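You operate a simulated robot arm through the tools that you are given. There is no shell and no other tool. Be economical: measure what you need, move in short steps, check, and stop when the job is done.

You run a simulated robot arm. Do the job below in one go: nothing can be reset, and whatever is moved stays where it is left.

Task
Splice the loose strip marked 37 to the one on the pegs.
Fine: clamp it, lay a tab from the drawer on the joint, roll till it shows blue; drawer shut, roller parked, other clamp still shut, no new tab spoiled.

It is judged by the outcome, as a careful person would: the job done as asked, and still so three seconds after it is handed in. It fails if anything else is knocked over, pushed out of place, dropped, spilled or broken.

Robot
A 6-joint arm with a two-finger parallel gripper, fixed in place. Base frame: the origin is at the foot of the arm, x ahead of it, y to its left, z up; the work surface is at about z = 0. Units: m, rad, N and s.
With the tool pointing down near the work surface it reaches from about 0.14 to 0.58 m from the base axis. Its first joint turns from -1.152 to 1.152 rad. Payload 2.1 kg.
The TCP is the grasp point between the finger pads, 0.03 m short of the fingertips. In the tool frame z runs along the fingers and y along their closing line. Largest opening 0.094 m; finger width 0.028, thickness 0.01; the body of the gripper, 0.05 by 0.096 m, starts 0.055 m behind the TCP.
Orientation is told as [roll, pitch, yaw] about the base's x, y, z axes, in that order, counted from this pose: with the fingers straight down and closing along the base's y, the tool's x points along the base's -x, its y along +y and its z along -z.

Tools
- The arm moves only by the tool servo_tool. Its argument "motion" is a list of rows, each an object of numbers (a shift or turn left out is 0, a gripper value left out holds the last): "fingers": the opening, from 0 (shut) to 1 (fully open); "x", "y", "z": the shift along the tool's x, y, z in units of 25 mm (1.0 is 25 mm); "ax", "ay", "az": the turn, a rotation vector about the tool's x, y, z in units of 8 degrees (1.0 is 8 degrees). In form: [{"fingers": .., "x": .., "y": .., "z": .., "ax": .., "ay": .., "az": ..}, ...]. A call has 1 to 12 rows; each row shifts and turns the commanded pose from where the row before left it, along the tool's axes as they then stand. A call with a number of a shift or a turn outside -1 to 1 is refused whole. A row lasts 0.2 s, in which the tool goes at most 0.05 m and 0.15 rad; a call with a longer step from one row to the next is refused whole, and so is a gripper value outside its range. Where a pose cannot be reached the arm comes as near as it can. A force on the tool above 70 N (or 10 N above the force at the start of the call, whichever is more), or a blocked arm, ends the call early, and 0.2 s more pass. The fingers move at their own pace (about 0.072 m/s each) and stop on an object; they squeeze with about 34 N. The grip force told is the motor's: it shows also when the fingers shut on nothing. Time passes only in rows, and 0.2 s behind the last, so rows that do not move let the fingers close. It gives the time, the measured TCP pose, the force on the tool (base axes), the opening and the grip force at its end, in the units of the frame above (readings bear some noise).
- Cameras (640 x 400 px; columns grow to the right, rows downward): "scene" is fixed at [0.0709, -0.3951, 0.4778]; the picture's right is [0.53, -0.85, 0.00], its down [-0.52, -0.33, -0.79] and it looks along [0.66, 0.42, -0.62] (base axes); focal length 220 px, centre (320, 200). "wrist" rides on the gripper at [0.076, 0.014, -0.102] in the tool frame; the picture's right is [-0.18, 0.98, 0.00], its down [-0.75, -0.14, -0.64] and it looks along [-0.63, -0.12, 0.77] (tool axes); focal length 243 px, centre (320, 200). There is no depth. A picture from a camera that has moved, and an enlarged one, comes with that camera's place and axes in the base frame and with its lens.
- grab_frame(camera): a new picture of that camera. No time passes.
- inspect(camera, box): a new picture of the part [left, top, right, bottom] of that camera's present view, enlarged. No time passes.
- hand_in(): hands the job in; it is judged then, once.

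Go step by step. Nothing tells you positions but the pictures and the camera data: compare them with the known pose of the tool, close in by small moves and look again before you grip or let go. The budget is 120 turns and 64 pictures, counting those below and the enlarged ones. Unless the task says otherwise, let go and move clear before handing in, and close with one line.

The tools are called after "Call:" by a JSON object that holds its "op" and its "data". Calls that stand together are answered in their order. servo_tool: Moves the arm, as the interface text tells. Its arguments: {"type":"object","properties":{"motion":{"type":"array"}},"required":["motion"]} The other tools are called the same way: grab_frame (camera) takes a picture; inspect (camera, box) takes an enlarged picture of a part of a camera's view; hand_in () hands the job in.

At the start:

```text
time_s: 0.0
ee_pos: [0.3096, -0.1654, 0.3199]
ee_rot: [0.001, 0.002, -0.001]
contact_force: [0.0, 1.6, -0.2]
grip_width: 0.094
grasp_force: 0.1
```

scene: 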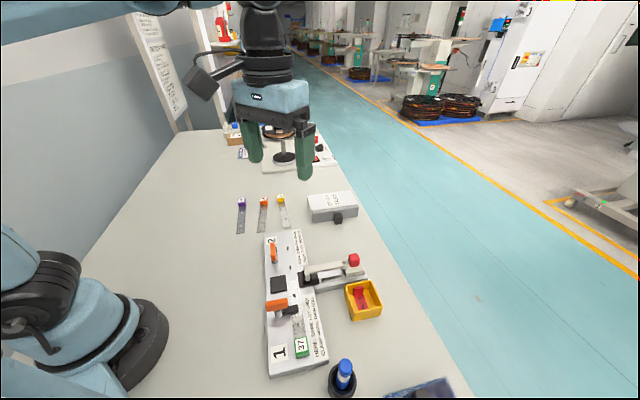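
wrist: 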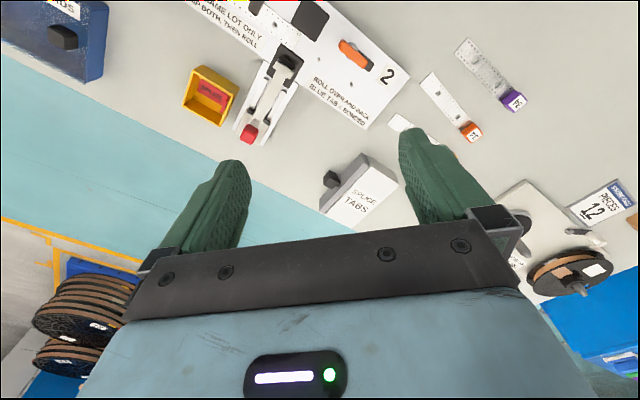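

I see a splicing board with two stations (1 with strip 37, clamped; 2 open?), three loose strips, a tab drawer, a yellow bin and a lever/roller. I'll enlarge the pictures to read details.

Call:
{"op": "inspect", "data": {"camera": "scene", "box": [220, 180, 400, 292]}}

Call:
{"op": "inspect", "data": {"camera": "scene", "box": [240, 225, 400, 385]}}

Call:
{"op": "inspect", "data": {"camera": "wrist", "box": [180, 0, 540, 225]}}

```text
3.56 times, centred on (310, 236) of scene
camera zoom: at [0.0709, -0.3951, 0.4778], right [0.53, -0.85, 0.0], down [-0.52, -0.33, -0.79], along [0.66, 0.42, -0.62], focal length 782 px, centre (356, 72)
```

zoom: 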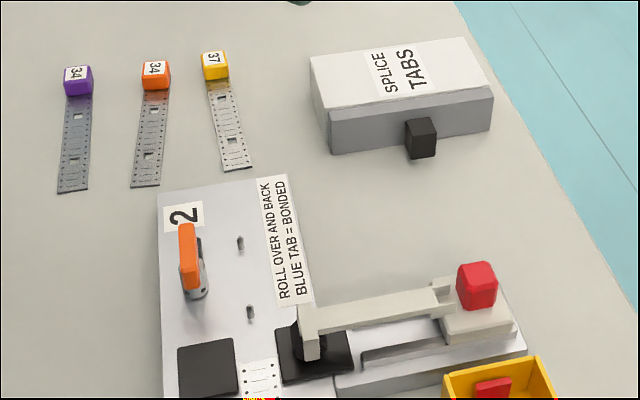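

```text
2.50 times, centred on (320, 305) of scene
camera zoom: at [0.0709, -0.3951, 0.4778], right [0.53, -0.85, 0.0], down [-0.52, -0.33, -0.79], along [0.66, 0.42, -0.62], focal length 550 px, centre (320, -62)
```

zoom: 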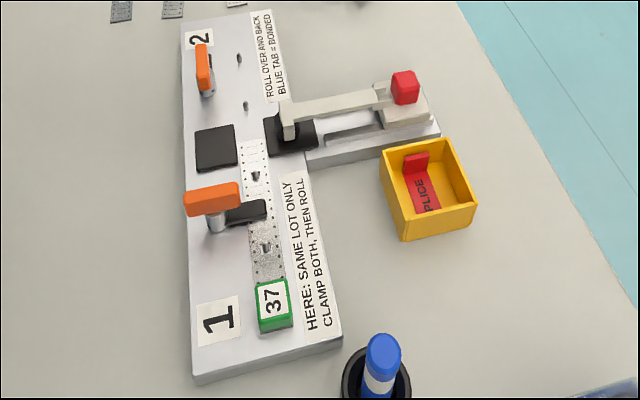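

```text
1.78 times, centred on (360, 112) of wrist
camera zoom: at [0.2321, -0.1511, 0.4208], right [0.18, 0.98, 0.0], down [0.75, -0.14, 0.64], along [0.63, -0.12, -0.77], focal length 431 px, centre (249, 356)
```

zoom: 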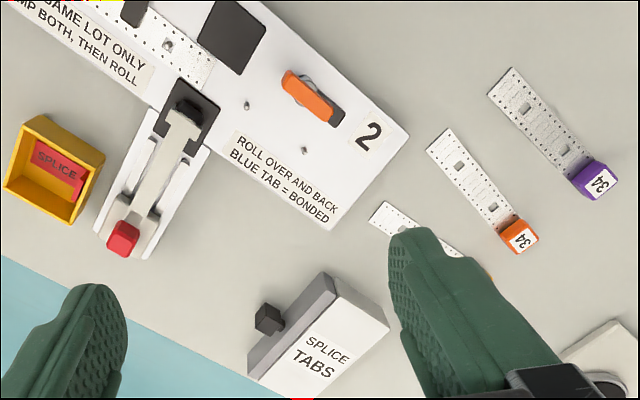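

Loose yellow 37 lies near (0.45,-0.02), with its strip running along the 45° direction, parallel to the board. The pegs are near (0.34,-0.12) and (0.30,-0.16), and the drawer knob is near (0.51,-0.18). I'll turn the tool 45° to line up, then look again.

Call:
{"op": "servo_tool", "data": {"motion": [{"az": -0.9375, "fingers": 1}, {"az": -0.9375}, {"az": -0.9375}, {"az": -0.9375}, {"az": -0.9375}, {"az": -0.9375}, {}]}}

Call:
{"op": "grab_frame", "data": {"camera": "wrist"}}

```text
time_s: 1.6
ee_pos: [0.3094, -0.1659, 0.3199]
ee_rot: [-0.002, 0.0, 0.788]
contact_force: [0.0, -0.3, -0.4]
grip_width: 0.0938
grasp_force: 0.0
```

```text
58 pictures are left
camera wrist: at [0.244, -0.2092, 0.4208], right [-0.57, 0.82, 0.0], down [0.63, 0.43, 0.64], along [0.53, 0.36, -0.77], focal length 243 px, centre (320, 200)
```

wrist: 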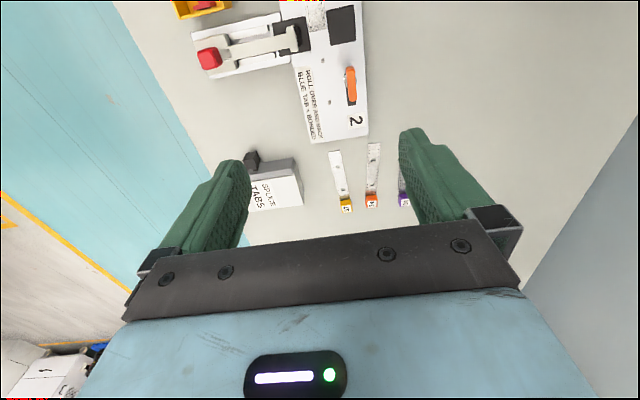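

The strips, board and drawer all line up with the turned tool. I'll move forward and down to look at the yellow strip closely.

Call:
{"op": "servo_tool", "data": {"motion": [{"x": -1, "z": 1}, {"x": -1, "z": 1}, {"x": -1, "z": 1}, {"x": -1, "z": 1}, {"x": -0.5, "y": 0.5}, {}]}}

Call:
{"op": "grab_frame", "data": {"camera": "wrist"}}

```text
time_s: 3.0
ee_pos: [0.3798, -0.0769, 0.2186]
ee_rot: [-0.001, 0.0, 0.786]
contact_force: [0.6, -0.7, -0.7]
grip_width: 0.0941
grasp_force: 0.2
```

```text
57 pictures are left
camera wrist: at [0.3149, -0.1204, 0.3209], right [-0.57, 0.82, 0.0], down [0.63, 0.43, 0.64], along [0.53, 0.36, -0.77], focal length 243 px, centre (320, 200)
```

wrist: 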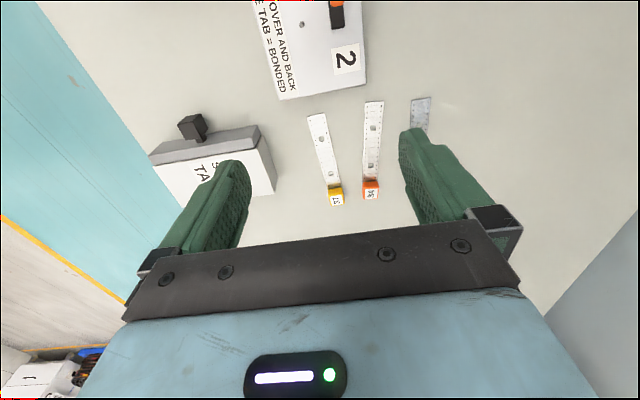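

I can see the yellow strip clearly now and will zoom in to measure it.

Call:
{"op": "inspect", "data": {"camera": "wrist", "box": [240, 90, 400, 215]}}

Call:
{"op": "inspect", "data": {"camera": "scene", "box": [230, 185, 310, 240]}}

```text
3.20 times, centred on (320, 152) of wrist
camera zoom: at [0.3149, -0.1204, 0.3209], right [-0.57, 0.82, 0.0], down [0.63, 0.43, 0.64], along [0.53, 0.36, -0.77], focal length 776 px, centre (320, 352)
```

zoom: 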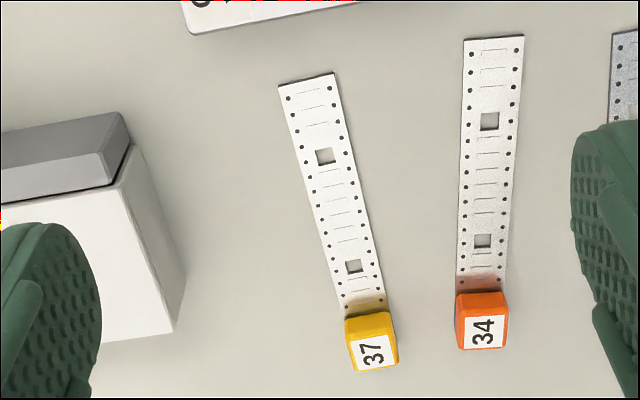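

```text
7.27 times, centred on (270, 212) of scene
camera zoom: at [0.0709, -0.395, 0.4778], right [0.53, -0.85, 0.0], down [-0.52, -0.33, -0.79], along [0.66, 0.42, -0.62], focal length 1600 px, centre (684, 109)
```

zoom: 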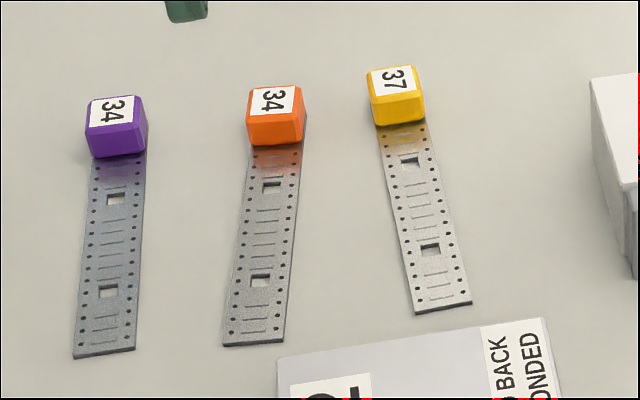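

The yellow strip lies at about 48.4°, with its holes at (0.440,-0.032) and (0.480,0.012) and its key at (0.509,0.044). Next I'll back off to measure the pegs, the clamps and the roller.

Call:
{"op": "servo_tool", "data": {"motion": [{"x": 1}, {"x": 1}, {"x": 1}, {"x": 1}, {"x": 1}, {"x": 0.8, "y": -0.4}, {}]}}

Call:
{"op": "inspect", "data": {"camera": "wrist", "box": [200, 0, 420, 140]}}

Call:
{"op": "inspect", "data": {"camera": "scene", "box": [255, 230, 335, 310]}}

```text
time_s: 4.6
ee_pos: [0.2832, -0.1866, 0.2184]
ee_rot: [0.001, 0.0, 0.785]
contact_force: [0.1, -0.7, -0.1]
grip_width: 0.0941
grasp_force: 0.1
```

```text
2.86 times, centred on (310, 70) of wrist
camera zoom: at [0.2196, -0.2308, 0.3204], right [-0.57, 0.82, 0.0], down [0.63, 0.43, 0.64], along [0.53, 0.36, -0.77], focal length 693 px, centre (349, 571)
```

zoom: 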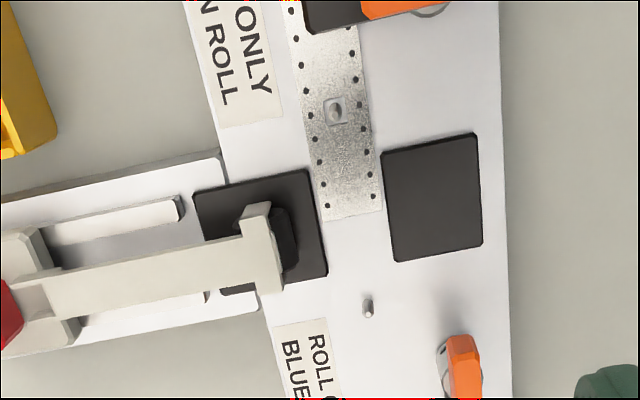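

```text
5.00 times, centred on (295, 270) of scene
camera zoom: at [0.0709, -0.3951, 0.4778], right [0.53, -0.85, 0.0], down [-0.52, -0.33, -0.79], along [0.66, 0.42, -0.62], focal length 1100 px, centre (445, -150)
```

zoom: 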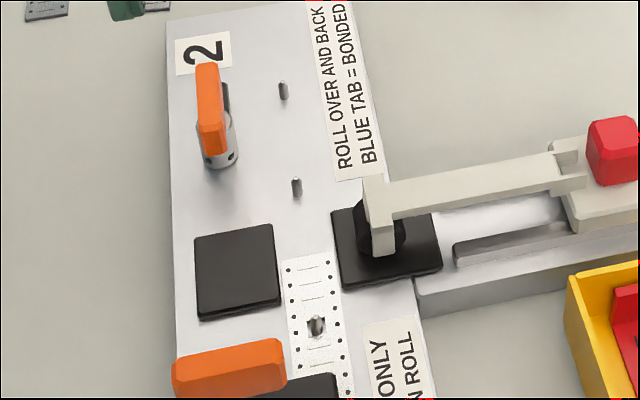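

The roller is parked on the outer black pad and rolls across to the inner one. Clamp 2 is open, with its handle parallel to the strip. I'll zoom in on the pegs and clamp 2.

Call:
{"op": "inspect", "data": {"camera": "wrist", "box": [280, 60, 392, 130]}}

Call:
{"op": "inspect", "data": {"camera": "scene", "box": [262, 234, 310, 264]}}

Call:
{"op": "inspect", "data": {"camera": "scene", "box": [255, 280, 335, 360]}}

```text
5.71 times, centred on (336, 95) of wrist
camera zoom: at [0.2196, -0.2308, 0.3204], right [-0.57, 0.82, 0.0], down [0.63, 0.43, 0.64], along [0.53, 0.36, -0.77], focal length 1386 px, centre (229, 800)
```

zoom: 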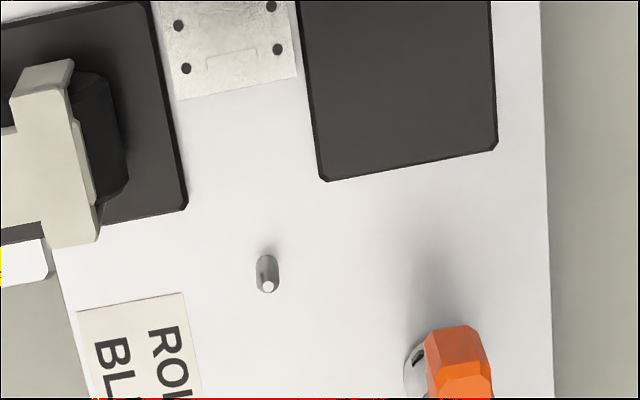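

```text
13.33 times, centred on (286, 249) of scene
camera zoom: at [0.0709, -0.3951, 0.4778], right [0.53, -0.85, 0.0], down [-0.52, -0.33, -0.79], along [0.66, 0.42, -0.62], focal length 2934 px, centre (773, -453)
```

zoom: 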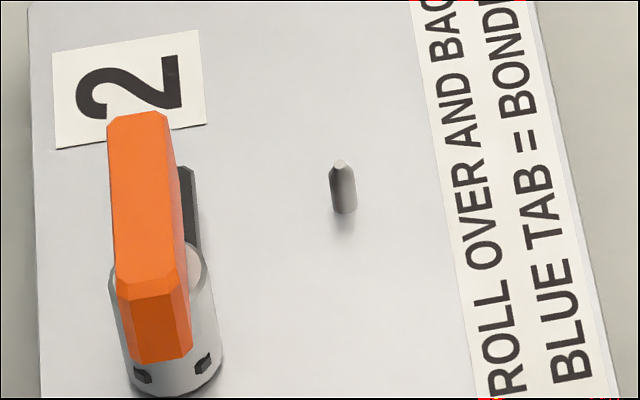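

```text
5.00 times, centred on (295, 320) of scene
camera zoom: at [0.0709, -0.3951, 0.4778], right [0.53, -0.85, 0.0], down [-0.52, -0.33, -0.79], along [0.66, 0.42, -0.62], focal length 1100 px, centre (445, -400)
```

zoom: 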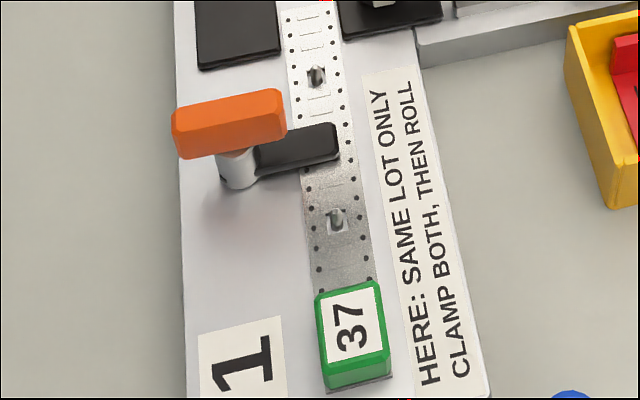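

Peg A is near (0.299,-0.166) and peg B near (0.341,-0.124). The board top is at about z 0.018, and the peg tips at about 0.033. Next I'll go over the yellow key with the fingers part closed.

Call:
{"op": "servo_tool", "data": {"motion": [{"x": -1, "fingers": 0.45}, {"x": -1}, {"x": -1}, {"x": -1}, {"x": -1}, {"x": -1}, {"x": -1}, {"x": -1}, {"x": -1}, {"x": -1}]}}

Call:
{"op": "servo_tool", "data": {"motion": [{"x": -1, "z": 1}, {"x": -1, "z": 1}, {"x": -0.9, "y": 0.12, "z": 1}, {"z": 1, "az": -0.43}, {"z": 0.7}, {}]}}

Call:
{"op": "grab_frame", "data": {"camera": "wrist"}}

Call:
{"op": "inspect", "data": {"camera": "scene", "box": [220, 150, 340, 240]}}

```text
time_s: 6.8
ee_pos: [0.4621, -0.0105, 0.2194]
ee_rot: [-0.001, 0.0, 0.785]
contact_force: [0.5, 0.2, -0.6]
grip_width: 0.0421
grasp_force: 0.0
```

```text
time_s: 8.2
ee_pos: [0.5102, 0.0442, 0.1019]
ee_rot: [0.001, -0.001, 0.847]
contact_force: [-0.6, 0.1, -0.4]
grip_width: 0.0422
grasp_force: 0.0
```

```text
49 pictures are left
camera wrist: at [0.4481, -0.0045, 0.2033], right [-0.61, 0.79, 0.0], down [0.6, 0.47, 0.64], along [0.51, 0.39, -0.77], focal length 243 px, centre (320, 200)
```

wrist: 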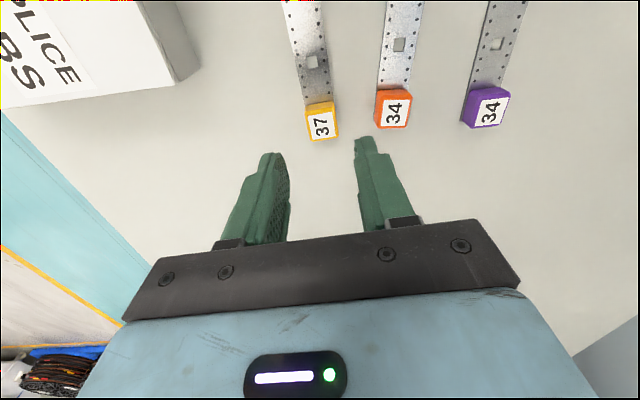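

```text
4.44 times, centred on (280, 195) of scene
camera zoom: at [0.0709, -0.3951, 0.4778], right [0.53, -0.85, 0.0], down [-0.52, -0.33, -0.79], along [0.66, 0.42, -0.62], focal length 978 px, centre (498, 222)
```

zoom: 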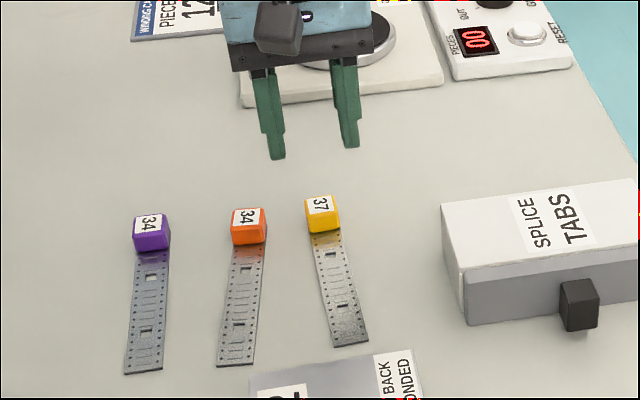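

The measurement agrees: the key is at (0.509,0.0435), right under the gripper. I'll descend and grip it.

Call:
{"op": "servo_tool", "data": {"motion": [{"z": 0.8, "x": 0.05}, {"z": 0.8}, {"z": 0.7}, {"z": 0.3}, {}, {"fingers": 0.1}, {}, {}, {}]}}

Call:
{"op": "inspect", "data": {"camera": "scene", "box": [220, 150, 340, 240]}}

```text
time_s: 10.2
ee_pos: [0.5102, 0.0427, 0.0363]
ee_rot: [0.0, -0.001, 0.847]
contact_force: [0.3, 0.1, 0.3]
grip_width: 0.0226
grasp_force: 34.2
```

```text
4.44 times, centred on (280, 195) of scene
camera zoom: at [0.0709, -0.3951, 0.4778], right [0.53, -0.85, 0.0], down [-0.52, -0.33, -0.79], along [0.66, 0.42, -0.62], focal length 978 px, centre (498, 222)
```

zoom: 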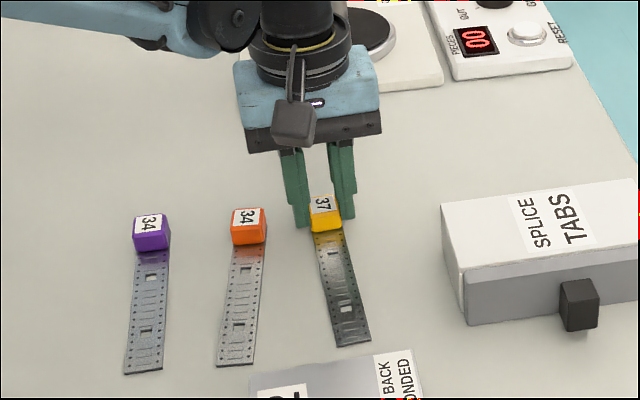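

Gripped with a width of 22.6 mm. I'll lift straight up and check the strip in the hand.

Call:
{"op": "servo_tool", "data": {"motion": [{"z": -0.5}, {"z": -1}, {"z": -1}, {"z": -1}, {}]}}

Call:
{"op": "inspect", "data": {"camera": "wrist", "box": [220, 0, 420, 220]}}

Call:
{"op": "inspect", "data": {"camera": "scene", "box": [220, 140, 340, 240]}}

```text
time_s: 11.4
ee_pos: [0.5103, 0.0431, 0.1264]
ee_rot: [0.0, 0.0, 0.846]
contact_force: [-0.2, 0.1, -0.8]
grip_width: 0.0224
grasp_force: 34.4
```

```text
1.82 times, centred on (320, 110) of wrist
camera zoom: at [0.4474, -0.0049, 0.2265], right [-0.61, 0.79, 0.0], down [0.6, 0.47, 0.64], along [0.51, 0.39, -0.77], focal length 441 px, centre (320, 364)
```

zoom: 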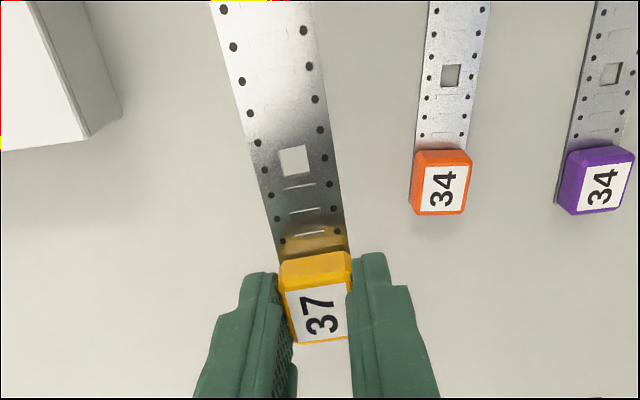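

```text
4.00 times, centred on (280, 190) of scene
camera zoom: at [0.0709, -0.3951, 0.4778], right [0.53, -0.85, 0.0], down [-0.52, -0.33, -0.79], along [0.66, 0.42, -0.62], focal length 880 px, centre (480, 240)
```

zoom: 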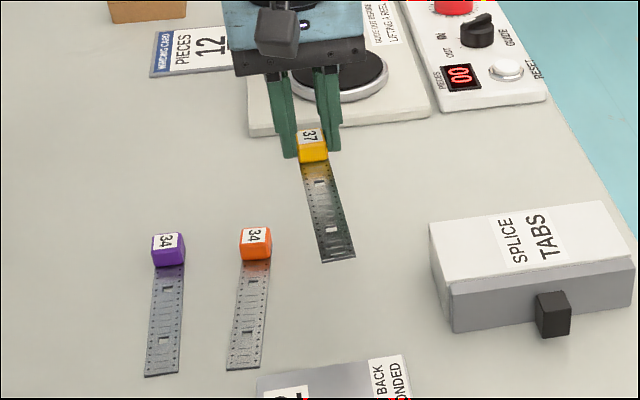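

The strip hangs level and is aligned with the tool. Hole 2 is about 41.5 mm behind the TCP. I'll carry it over the pegs at a safe height and look.

Call:
{"op": "servo_tool", "data": {"motion": [{"az": 0.51}, {"x": 1}, {"x": 1}, {"x": 1}, {"x": 1}, {"x": 1}, {"x": 1}, {"x": 1}, {"x": 0.8, "y": -0.05}, {"z": 0.8}, {}]}}

Call:
{"op": "inspect", "data": {"camera": "scene", "box": [245, 215, 325, 285]}}

Call:
{"op": "inspect", "data": {"camera": "wrist", "box": [240, 0, 400, 120]}}

```text
time_s: 13.8
ee_pos: [0.3709, -0.0959, 0.1047]
ee_rot: [0.0, -0.002, 0.776]
contact_force: [0.6, 0.1, -1.2]
grip_width: 0.0228
grasp_force: 33.9
```

```text
5.71 times, centred on (285, 250) of scene
camera zoom: at [0.0709, -0.3951, 0.4778], right [0.53, -0.85, 0.0], down [-0.52, -0.33, -0.79], along [0.66, 0.42, -0.62], focal length 1258 px, centre (520, -86)
```

zoom: 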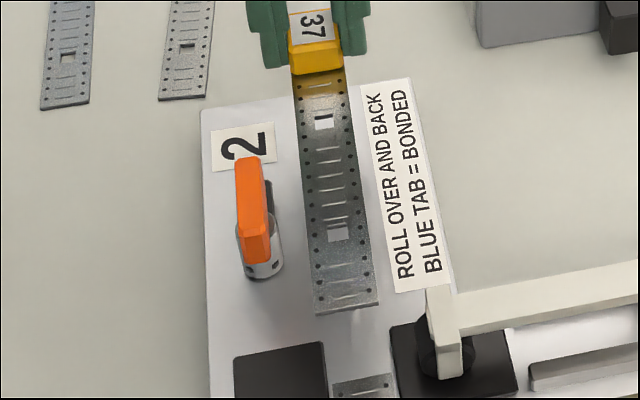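

```text
3.33 times, centred on (320, 60) of wrist
camera zoom: at [0.3062, -0.1378, 0.206], right [-0.56, 0.83, 0.0], down [0.64, 0.43, 0.64], along [0.53, 0.36, -0.77], focal length 809 px, centre (320, 667)
```

zoom: 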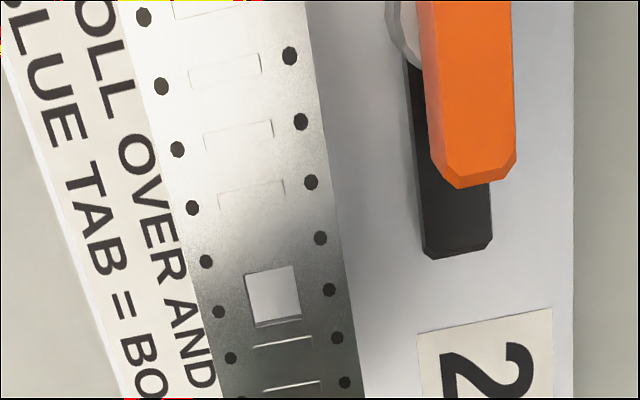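

Holes and pegs agree to about 1 mm in both cameras. I'll turn slightly to match the board, then lower to just above the peg tips and check.

Call:
{"op": "servo_tool", "data": {"motion": [{"az": -0.09}, {"z": 0.6}, {"z": 0.5}, {}]}}

Call:
{"op": "inspect", "data": {"camera": "scene", "box": [265, 225, 321, 275]}}

Call:
{"op": "inspect", "data": {"camera": "wrist", "box": [240, 0, 400, 120]}}

```text
time_s: 14.8
ee_pos: [0.3715, -0.0947, 0.0777]
ee_rot: [0.001, 0.0, 0.788]
contact_force: [0.1, 0.1, -0.3]
grip_width: 0.0228
grasp_force: 34.2
```

```text
8.00 times, centred on (293, 250) of scene
camera zoom: at [0.0709, -0.3951, 0.4778], right [0.53, -0.85, 0.0], down [-0.52, -0.33, -0.79], along [0.66, 0.42, -0.62], focal length 1761 px, centre (536, -200)
```

zoom: 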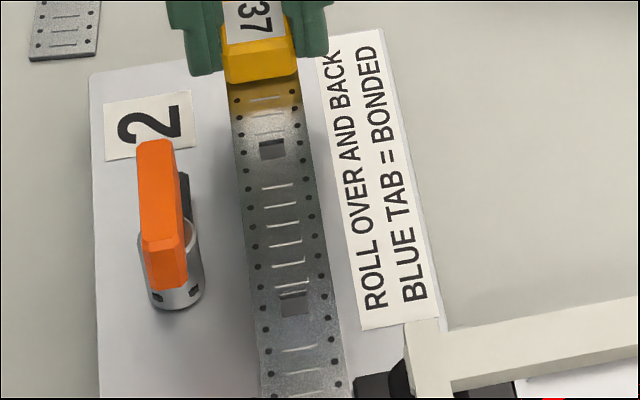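

```text
3.33 times, centred on (320, 60) of wrist
camera zoom: at [0.3066, -0.1389, 0.1788], right [-0.57, 0.82, 0.0], down [0.63, 0.43, 0.64], along [0.53, 0.36, -0.77], focal length 809 px, centre (320, 667)
```

zoom: 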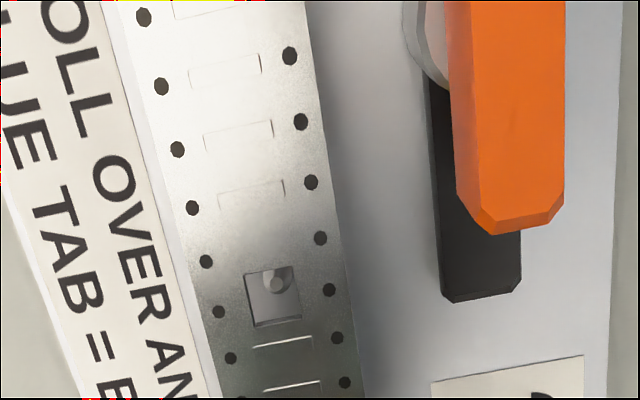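

Peg B shows centred through hole 2. I'll zoom in on hole 1 in the scene camera.

Call:
{"op": "inspect", "data": {"camera": "scene", "box": [290, 252, 314, 272]}}

Call:
{"op": "inspect", "data": {"camera": "wrist", "box": [240, 0, 340, 62]}}

```text
16.00 times, centred on (302, 262) of scene
camera zoom: at [0.0709, -0.3951, 0.4778], right [0.53, -0.85, 0.0], down [-0.52, -0.33, -0.79], along [0.66, 0.42, -0.62], focal length 3521 px, centre (608, -792)
```

zoom: 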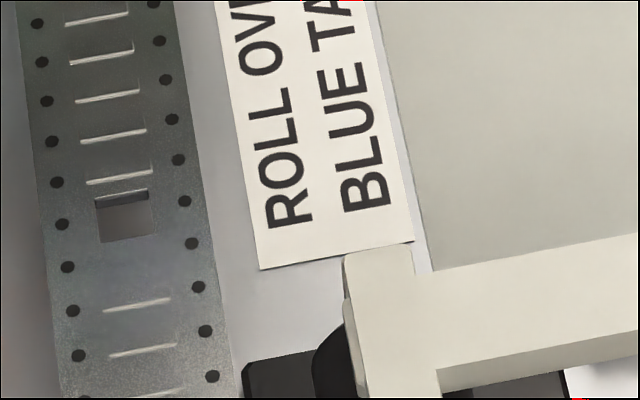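

```text
6.40 times, centred on (290, 31) of wrist
camera zoom: at [0.3066, -0.1389, 0.1788], right [-0.57, 0.82, 0.0], down [0.63, 0.43, 0.64], along [0.53, 0.36, -0.77], focal length 1553 px, centre (512, 1282)
```

zoom: 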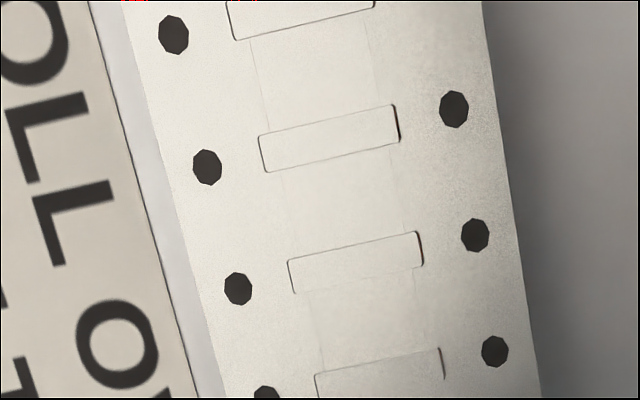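

The alignment looks good at both holes. I'll lower gently in small steps and check.

Call:
{"op": "servo_tool", "data": {"motion": [{"z": 0.2}, {"z": 0.2}, {"z": 0.15}, {}]}}

Call:
{"op": "inspect", "data": {"camera": "scene", "box": [265, 225, 321, 275]}}

Call:
{"op": "inspect", "data": {"camera": "wrist", "box": [240, 0, 400, 120]}}

```text
time_s: 15.8
ee_pos: [0.3709, -0.0953, 0.063]
ee_rot: [0.002, 0.0, 0.786]
contact_force: [-0.5, 1.1, -0.5]
grip_width: 0.0225
grasp_force: 33.7
```

```text
8.00 times, centred on (293, 250) of scene
camera zoom: at [0.0709, -0.3951, 0.4778], right [0.53, -0.85, 0.0], down [-0.52, -0.33, -0.79], along [0.66, 0.42, -0.62], focal length 1761 px, centre (536, -200)
```

zoom: 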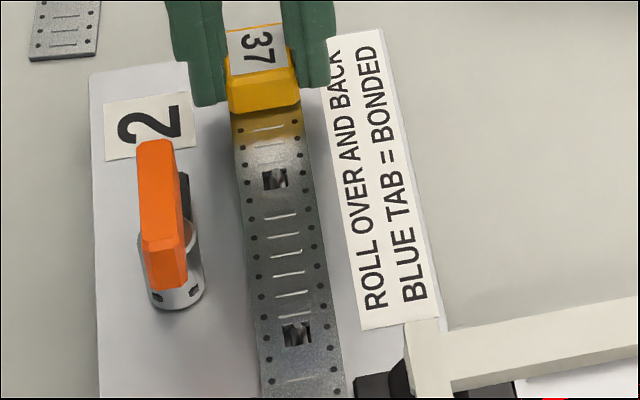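

```text
3.33 times, centred on (320, 60) of wrist
camera zoom: at [0.3063, -0.1387, 0.1642], right [-0.57, 0.82, 0.0], down [0.63, 0.43, 0.64], along [0.53, 0.36, -0.77], focal length 809 px, centre (320, 667)
```

zoom: 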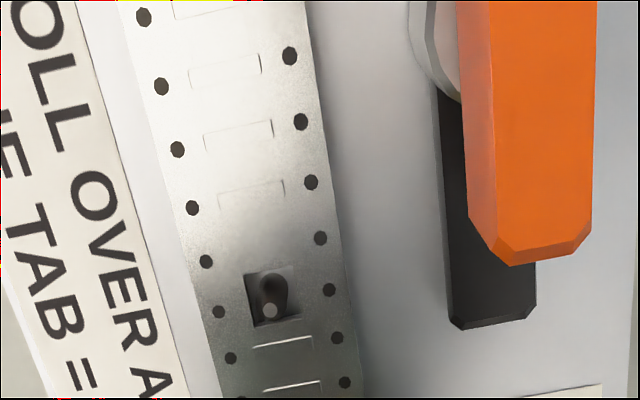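

Both pegs are inside the holes. I'll lower until the strip seats.

Call:
{"op": "servo_tool", "data": {"motion": [{"z": 0.15}, {"z": 0.1}, {}]}}

Call:
{"op": "inspect", "data": {"camera": "scene", "box": [265, 225, 321, 285]}}

```text
time_s: 16.6
ee_pos: [0.3709, -0.094, 0.057]
ee_rot: [0.0, 0.0, 0.79]
contact_force: [-0.1, 0.5, 13.1]
grip_width: 0.0226
grasp_force: 34.4
```

```text
6.67 times, centred on (293, 255) of scene
camera zoom: at [0.0709, -0.395, 0.4778], right [0.53, -0.85, 0.0], down [-0.52, -0.33, -0.79], along [0.66, 0.42, -0.62], focal length 1467 px, centre (500, -167)
```

zoom: 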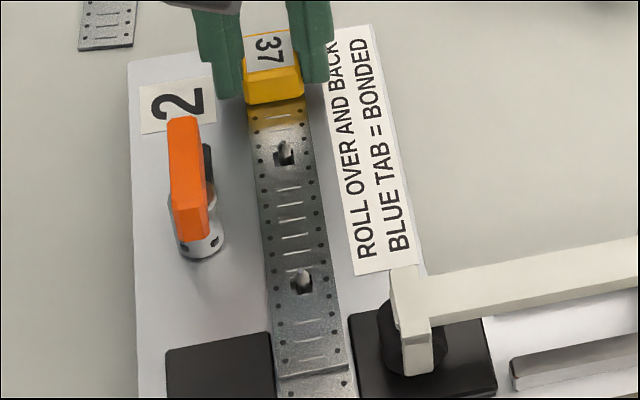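

Contact force is 13 N, so the strip is resting. I'll check the joint for overlap.

Call:
{"op": "inspect", "data": {"camera": "scene", "box": [286, 262, 318, 290]}}

```text
14.29 times, centred on (302, 276) of scene
camera zoom: at [0.0709, -0.395, 0.4778], right [0.53, -0.85, 0.0], down [-0.52, -0.33, -0.79], along [0.66, 0.42, -0.62], focal length 3144 px, centre (577, -886)
```

zoom: 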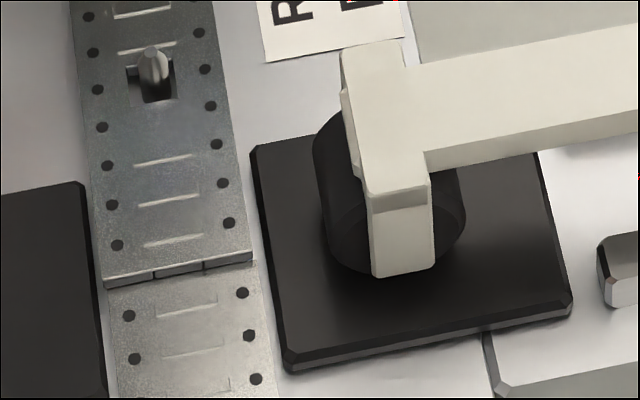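

The loose end's face is visible, so I need to tell whether it is raised or overlapping. I'll look at both holes closely.

Call:
{"op": "inspect", "data": {"camera": "scene", "box": [280, 236, 304, 270]}}

Call:
{"op": "inspect", "data": {"camera": "wrist", "box": [270, 40, 370, 200]}}

```text
11.76 times, centred on (292, 253) of scene
camera zoom: at [0.0709, -0.395, 0.4778], right [0.53, -0.85, 0.0], down [-0.52, -0.33, -0.79], along [0.66, 0.42, -0.62], focal length 2589 px, centre (649, -424)
```

zoom: 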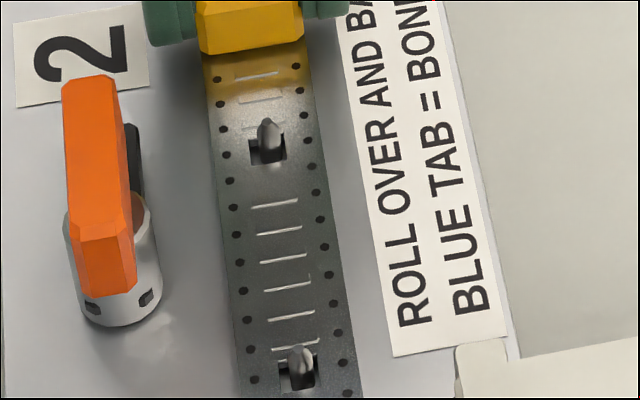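

```text
2.50 times, centred on (320, 120) of wrist
camera zoom: at [0.3063, -0.1385, 0.1581], right [-0.57, 0.82, 0.0], down [0.63, 0.43, 0.64], along [0.53, 0.36, -0.77], focal length 606 px, centre (320, 400)
```

zoom: 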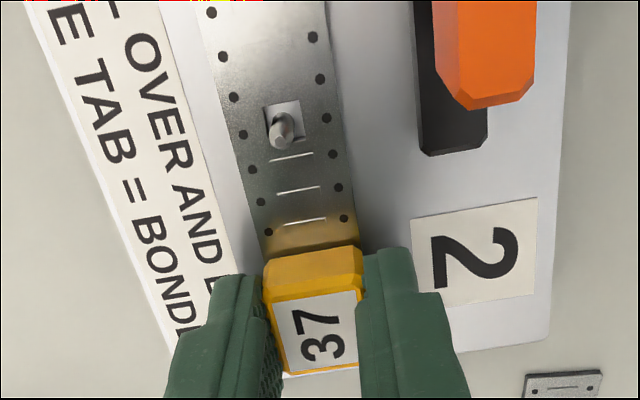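

Both pegs go through the holes. I'll open the fingers a little so the strip settles flat, then look again.

Call:
{"op": "servo_tool", "data": {"motion": [{"fingers": 0.4}, {}, {}]}}

Call:
{"op": "inspect", "data": {"camera": "scene", "box": [276, 234, 324, 290]}}

```text
time_s: 17.4
ee_pos: [0.3694, -0.0953, 0.0572]
ee_rot: [0.0, -0.001, 0.787]
contact_force: [1.2, -0.6, -0.6]
grip_width: 0.0375
grasp_force: 0.1
```

```text
7.14 times, centred on (300, 262) of scene
camera zoom: at [0.0709, -0.3951, 0.4778], right [0.53, -0.85, 0.0], down [-0.52, -0.33, -0.79], along [0.66, 0.42, -0.62], focal length 1572 px, centre (463, -243)
```

zoom: 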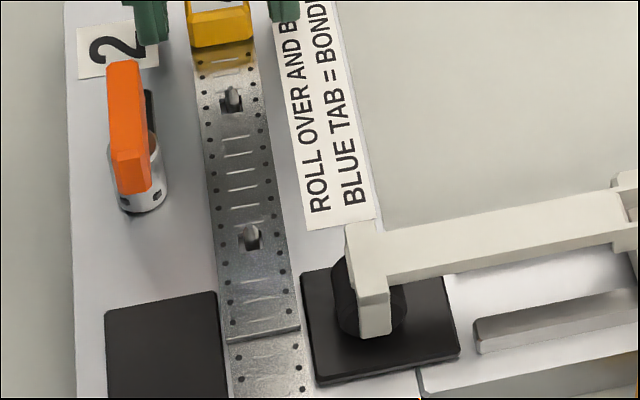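

Released without a jump. I'll rise clear and view the joint from above.

Call:
{"op": "servo_tool", "data": {"motion": [{"z": -0.5}, {"z": -1}, {"z": -1}, {"z": -1}, {"x": 1}, {"x": 1}, {"x": 1}, {}]}}

Call:
{"op": "inspect", "data": {"camera": "wrist", "box": [250, 0, 390, 170]}}

Call:
{"op": "inspect", "data": {"camera": "scene", "box": [290, 256, 314, 290]}}

```text
time_s: 19.2
ee_pos: [0.3174, -0.1474, 0.1447]
ee_rot: [-0.001, 0.0, 0.786]
contact_force: [-0.3, -0.7, 0.2]
grip_width: 0.0377
grasp_force: 0.1
```

```text
2.35 times, centred on (320, 85) of wrist
camera zoom: at [0.2532, -0.1917, 0.2454], right [-0.57, 0.82, 0.0], down [0.63, 0.43, 0.64], along [0.53, 0.36, -0.77], focal length 571 px, centre (320, 471)
```

zoom: 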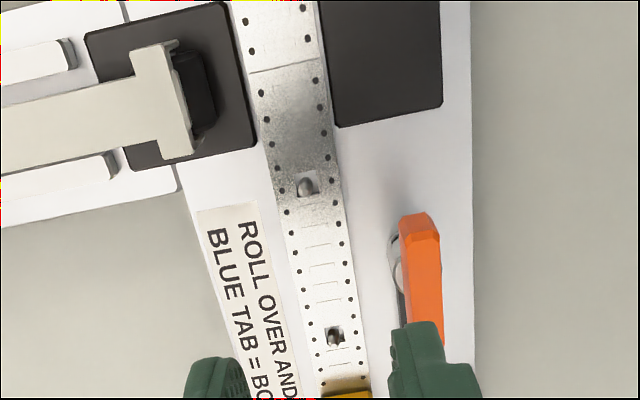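

```text
11.76 times, centred on (302, 273) of scene
camera zoom: at [0.0709, -0.3951, 0.4778], right [0.53, -0.85, 0.0], down [-0.52, -0.33, -0.79], along [0.66, 0.42, -0.62], focal length 2589 px, centre (532, -659)
```

zoom: 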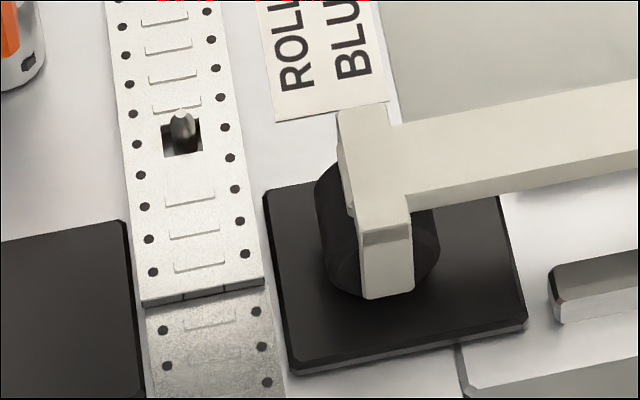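

The holes sit over the pegs. I'll zoom hard on the joint to see whether there is an overlap, a gap or a step.

Call:
{"op": "inspect", "data": {"camera": "scene", "box": [294, 276, 308, 288]}}

Call:
{"op": "inspect", "data": {"camera": "wrist", "box": [285, 0, 335, 60]}}

```text
16.00 times, centred on (301, 282) of scene
camera zoom: at [0.0709, -0.3951, 0.4778], right [0.53, -0.85, 0.0], down [-0.52, -0.33, -0.79], along [0.66, 0.42, -0.62], focal length 3521 px, centre (624, -1112)
```

zoom: 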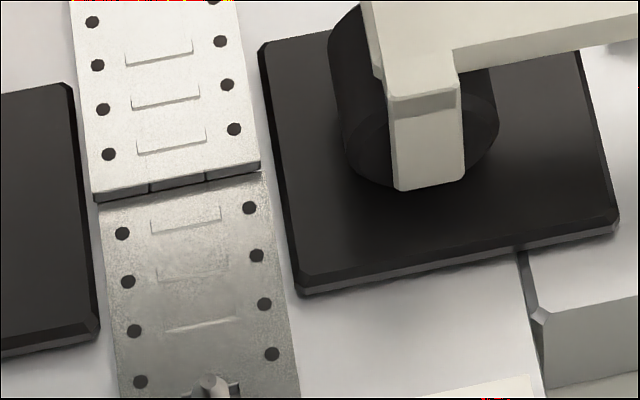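

```text
6.67 times, centred on (310, 30) of wrist
camera zoom: at [0.2532, -0.1917, 0.2454], right [-0.57, 0.82, 0.0], down [0.63, 0.43, 0.64], along [0.53, 0.36, -0.77], focal length 1618 px, centre (387, 1333)
```

zoom: 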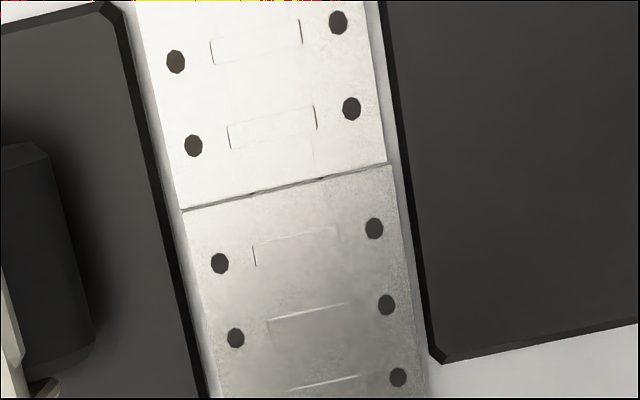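

The ends butt without overlapping, but the loose end sits slightly high. I'll press the strip down gently between the pegs with closed fingertips.

Call:
{"op": "servo_tool", "data": {"motion": [{"fingers": 0, "x": -0.1}, {"z": 0.8}, {"z": 0.8}, {"z": 0.8}, {"z": 0.8}, {}, {}]}}

Call:
{"op": "inspect", "data": {"camera": "scene", "box": [270, 230, 318, 290]}}

```text
time_s: 20.8
ee_pos: [0.3204, -0.1462, 0.064]
ee_rot: [-0.001, -0.002, 0.787]
contact_force: [-0.9, 0.2, 0.1]
grip_width: 0.0
grasp_force: 33.2
```

```text
6.67 times, centred on (294, 260) of scene
camera zoom: at [0.0709, -0.3951, 0.4778], right [0.53, -0.85, 0.0], down [-0.52, -0.33, -0.79], along [0.66, 0.42, -0.62], focal length 1467 px, centre (493, -200)
```

zoom: 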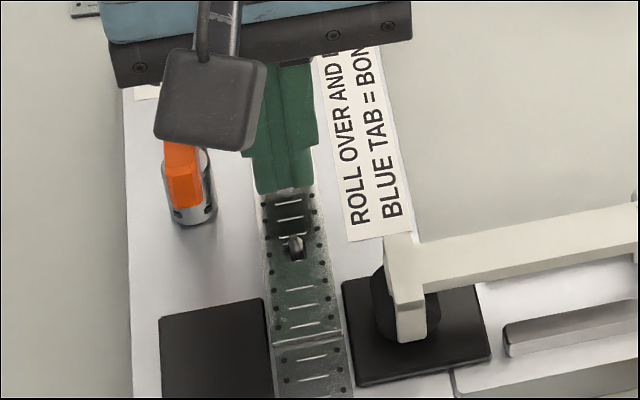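

Fingertips are about 1 cm above the strip, midway between the pegs. I'll lower in fine steps until I feel contact.

Call:
{"op": "servo_tool", "data": {"motion": [{"z": 0.2}, {"z": 0.15}, {"z": 0.1}, {}]}}

```text
time_s: 21.8
ee_pos: [0.3192, -0.1463, 0.0528]
ee_rot: [-0.001, -0.001, 0.787]
contact_force: [-0.2, 1.9, 8.4]
grip_width: 0.0002
grasp_force: 32.5
```

Call:
{"op": "servo_tool", "data": {"motion": [{"z": 0.05}, {"z": 0.04}, {}]}}

Call:
{"op": "inspect", "data": {"camera": "scene", "box": [294, 270, 308, 288]}}

```text
time_s: 22.4
ee_pos: [0.319, -0.1465, 0.0531]
ee_rot: [0.001, -0.001, 0.787]
contact_force: [-3.0, 1.3, 28.0]
grip_width: 0.0002
grasp_force: 33.2
stopped in row 2: the force on the tool passed its limit (the readings are from after the stop); the commanded pose is now the measured one
```

```text
16.00 times, centred on (301, 279) of scene
camera zoom: at [0.0708, -0.395, 0.4779], right [0.53, -0.85, 0.0], down [-0.52, -0.33, -0.79], along [0.66, 0.42, -0.62], focal length 3521 px, centre (624, -1064)
```

zoom: 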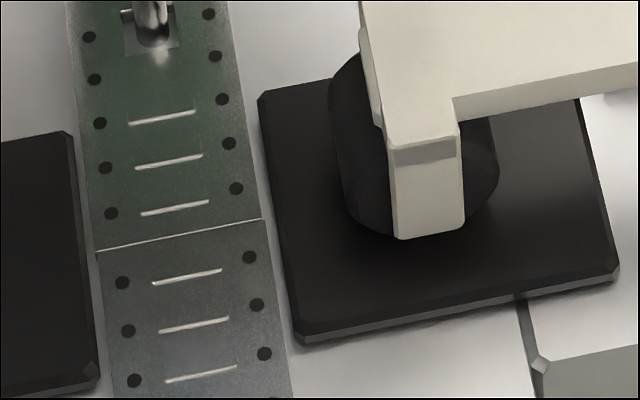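

The joint is now flush. I'll lift off, check that it stays down, and line up with clamp 2's handle.

Call:
{"op": "servo_tool", "data": {"motion": [{"z": -0.6}, {"z": -1}, {"z": -1}, {"z": -1, "y": 0.7, "fingers": 0.4}, {"x": 1, "y": 0.7}, {"x": 1}, {"x": 0.5}, {}]}}

Call:
{"op": "inspect", "data": {"camera": "wrist", "box": [220, 0, 400, 170]}}

Call:
{"op": "inspect", "data": {"camera": "scene", "box": [255, 225, 325, 290]}}

```text
time_s: 24.2
ee_pos: [0.2503, -0.1675, 0.1414]
ee_rot: [-0.001, -0.001, 0.788]
contact_force: [0.4, 0.3, -0.3]
grip_width: 0.0377
grasp_force: 0.0
```

```text
2.35 times, centred on (310, 85) of wrist
camera zoom: at [0.1857, -0.2102, 0.2435], right [-0.57, 0.82, 0.0], down [0.63, 0.43, 0.64], along [0.53, 0.36, -0.77], focal length 571 px, centre (344, 471)
```

zoom: 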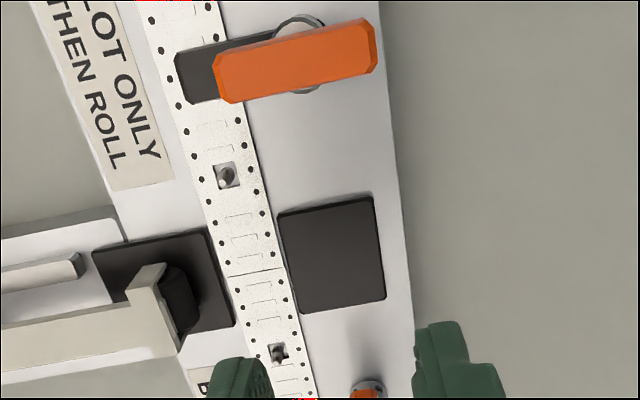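

```text
6.15 times, centred on (290, 258) of scene
camera zoom: at [0.0709, -0.3951, 0.4778], right [0.53, -0.85, 0.0], down [-0.52, -0.33, -0.79], along [0.66, 0.42, -0.62], focal length 1354 px, centre (505, -154)
```

zoom: 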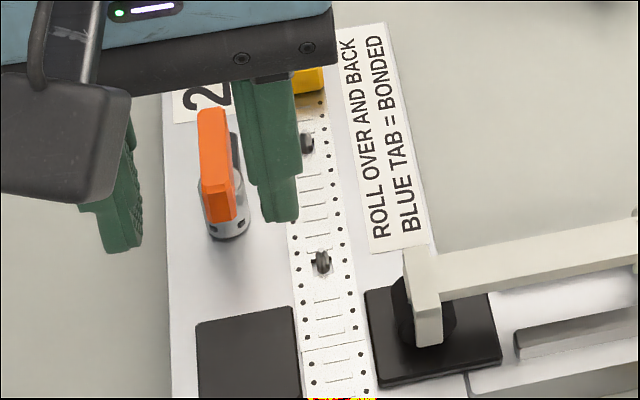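

The strip stays flush. Clamp 2's handle pivots near (0.298,-0.119), its top at z≈0.063, and it must turn 90° clockwise seen from above. I'll go over it and grip the handle.

Call:
{"op": "servo_tool", "data": {"motion": [{"x": -1}, {"x": -1}, {"x": -0.72, "y": 0.04}, {"z": 0.8}, {"z": 0.8}, {"z": 0.5}, {}]}}

Call:
{"op": "inspect", "data": {"camera": "scene", "box": [235, 205, 315, 275]}}

```text
time_s: 25.8
ee_pos: [0.2995, -0.1175, 0.089]
ee_rot: [0.0, -0.001, 0.787]
contact_force: [0.1, 0.4, -1.2]
grip_width: 0.0377
grasp_force: 0.1
```

```text
5.71 times, centred on (275, 240) of scene
camera zoom: at [0.0709, -0.3951, 0.4778], right [0.53, -0.85, 0.0], down [-0.52, -0.33, -0.79], along [0.66, 0.42, -0.62], focal length 1258 px, centre (577, -29)
```

zoom: 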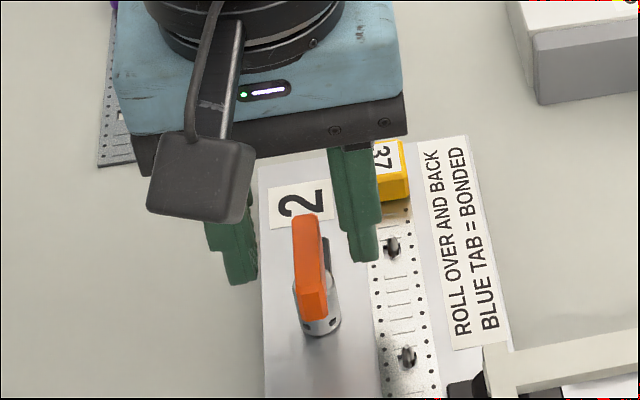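

The fingers straddle the handle. I'll lower 9 mm and close.

Call:
{"op": "servo_tool", "data": {"motion": [{"x": 0.07, "z": 0.36}, {}, {"fingers": 0.0}, {}, {}]}}

Call:
{"op": "inspect", "data": {"camera": "scene", "box": [235, 205, 315, 275]}}

```text
time_s: 27.0
ee_pos: [0.2971, -0.1201, 0.0807]
ee_rot: [-0.004, 0.001, 0.788]
contact_force: [12.9, -12.7, -13.9]
grip_width: 0.011
grasp_force: 44.0
```

```text
5.71 times, centred on (275, 240) of scene
camera zoom: at [0.071, -0.3951, 0.4778], right [0.53, -0.85, 0.0], down [-0.52, -0.33, -0.79], along [0.66, 0.42, -0.62], focal length 1258 px, centre (577, -29)
```

zoom: 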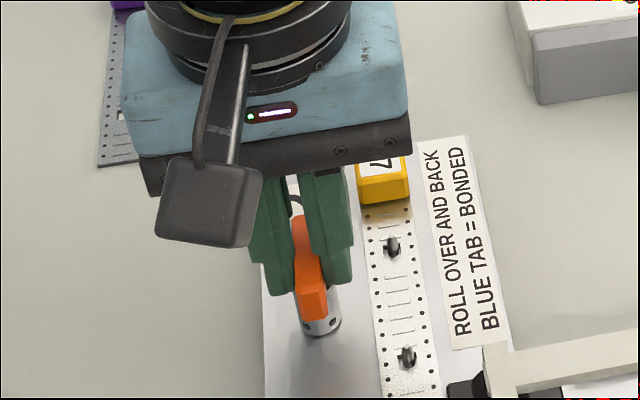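

Gripped at 11 mm, with a side force showing I'm about 2 mm off centre. I'll relieve that before turning.

Call:
{"op": "servo_tool", "data": {"motion": [{"y": -0.07}, {}]}}

```text
time_s: 27.6
ee_pos: [0.2978, -0.1196, 0.0799]
ee_rot: [0.002, 0.001, 0.786]
contact_force: [1.5, -3.9, -6.5]
grip_width: 0.0107
grasp_force: 44.6
```

Side force relieved. I'll turn clockwise in part and check forces.

Call:
{"op": "servo_tool", "data": {"motion": [{"az": 0.7}, {"az": 0.8}, {"az": 0.8}, {"az": 0.8}, {}]}}

```text
time_s: 28.8
ee_pos: [0.2977, -0.12, 0.0813]
ee_rot: [0.0, -0.001, 0.351]
contact_force: [-4.9, -2.4, 10.3]
grip_width: 0.0108
grasp_force: 44.5
```

Call:
{"op": "servo_tool", "data": {"motion": [{"az": 0.8}, {"az": 0.8}, {"az": 0.8}, {"az": 0.8}, {}]}}

Call:
{"op": "inspect", "data": {"camera": "scene", "box": [245, 205, 325, 285]}}

```text
time_s: 30.0
ee_pos: [0.2976, -0.1191, 0.0805]
ee_rot: [-0.001, 0.0, -0.095]
contact_force: [1.5, -8.6, 10.6]
grip_width: 0.0106
grasp_force: 44.3
```

```text
5.00 times, centred on (285, 245) of scene
camera zoom: at [0.0709, -0.395, 0.4778], right [0.53, -0.85, 0.0], down [-0.52, -0.33, -0.79], along [0.66, 0.42, -0.62], focal length 1100 px, centre (495, -25)
```

zoom: 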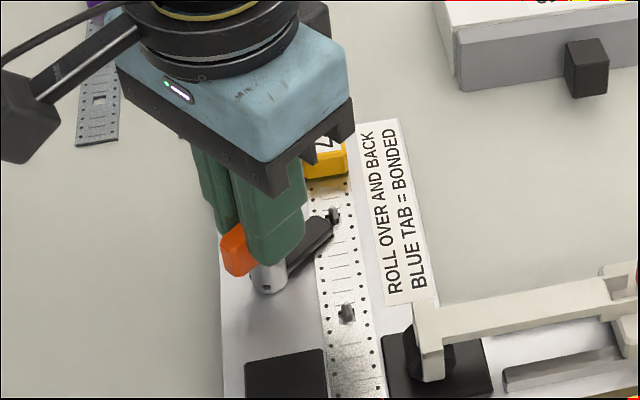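

The handle turns freely and the arm is swinging over the strip. I'll turn the rest.

Call:
{"op": "servo_tool", "data": {"motion": [{"az": 0.8}, {"az": 0.8}, {"az": 0.8}, {"az": 0.8}, {"az": 0.8}, {"az": 0.85}, {}]}}

Call:
{"op": "inspect", "data": {"camera": "scene", "box": [245, 215, 335, 295]}}

```text
time_s: 31.6
ee_pos: [0.2988, -0.1206, 0.0803]
ee_rot: [-0.003, -0.001, -0.771]
contact_force: [-1.2, -22.1, -1.1]
grip_width: 0.0107
grasp_force: 44.3
```

```text
5.00 times, centred on (290, 255) of scene
camera zoom: at [0.0709, -0.3951, 0.4778], right [0.53, -0.85, 0.0], down [-0.52, -0.33, -0.79], along [0.66, 0.42, -0.62], focal length 1100 px, centre (470, -75)
```

zoom: 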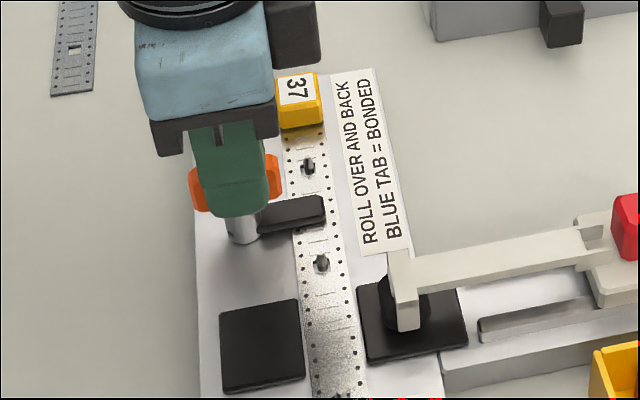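

Clamp 2's arm now lies across the strip like clamp 1's. I'll release and rise, then check.

Call:
{"op": "servo_tool", "data": {"motion": [{"fingers": 0.4}, {}, {"z": -0.6}, {"z": -1}, {"z": -1}, {"z": -1}, {}]}}

Call:
{"op": "inspect", "data": {"camera": "scene", "box": [245, 225, 345, 355]}}

```text
time_s: 33.2
ee_pos: [0.2988, -0.1202, 0.1704]
ee_rot: [0.001, 0.0, -0.769]
contact_force: [0.3, 0.3, 0.5]
grip_width: 0.0376
grasp_force: 0.1
```

```text
3.08 times, centred on (295, 290) of scene
camera zoom: at [0.0709, -0.3951, 0.4778], right [0.53, -0.85, 0.0], down [-0.52, -0.33, -0.79], along [0.66, 0.42, -0.62], focal length 677 px, centre (397, -77)
```

zoom: 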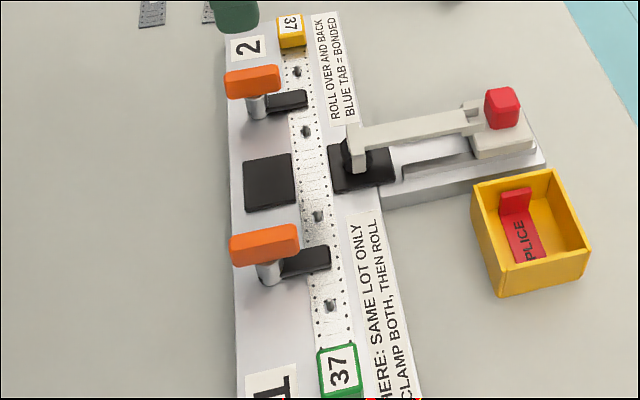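

Both clamps are shut alike. I'll move over toward the drawer and turn the tool back to 45°.

Call:
{"op": "servo_tool", "data": {"motion": [{"x": -1}, {"x": -1}, {"x": -1}, {"x": -1}, {"x": -1}, {"x": -1}, {"x": -1}, {"x": -0.8, "y": 0.7}]}}

Call:
{"op": "servo_tool", "data": {"motion": [{"az": -1}, {"az": -1}, {"az": -1}, {"az": -1}, {"az": -1}, {"az": -1}, {"az": -1}, {"az": -1}, {"az": -1}, {"az": -1}, {"az": -1}, {"az": -0.15}]}}

Call:
{"op": "grab_frame", "data": {"camera": "wrist"}}

```text
time_s: 35.0
ee_pos: [0.4511, -0.2413, 0.1701]
ee_rot: [0.0, 0.001, -0.769]
contact_force: [0.5, 0.1, -0.1]
grip_width: 0.0376
grasp_force: 0.1
```

```text
time_s: 37.6
ee_pos: [0.45, -0.2419, 0.1716]
ee_rot: [-0.001, 0.0, 0.789]
contact_force: [-1.1, 0.2, -0.6]
grip_width: 0.0378
grasp_force: 0.0
```

```text
18 pictures are left
camera wrist: at [0.3861, -0.2864, 0.2721], right [-0.57, 0.82, 0.0], down [0.63, 0.44, 0.64], along [0.53, 0.36, -0.77], focal length 243 px, centre (320, 200)
```

wrist: 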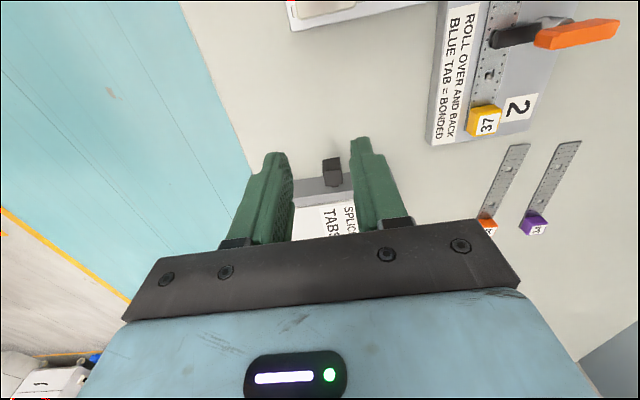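

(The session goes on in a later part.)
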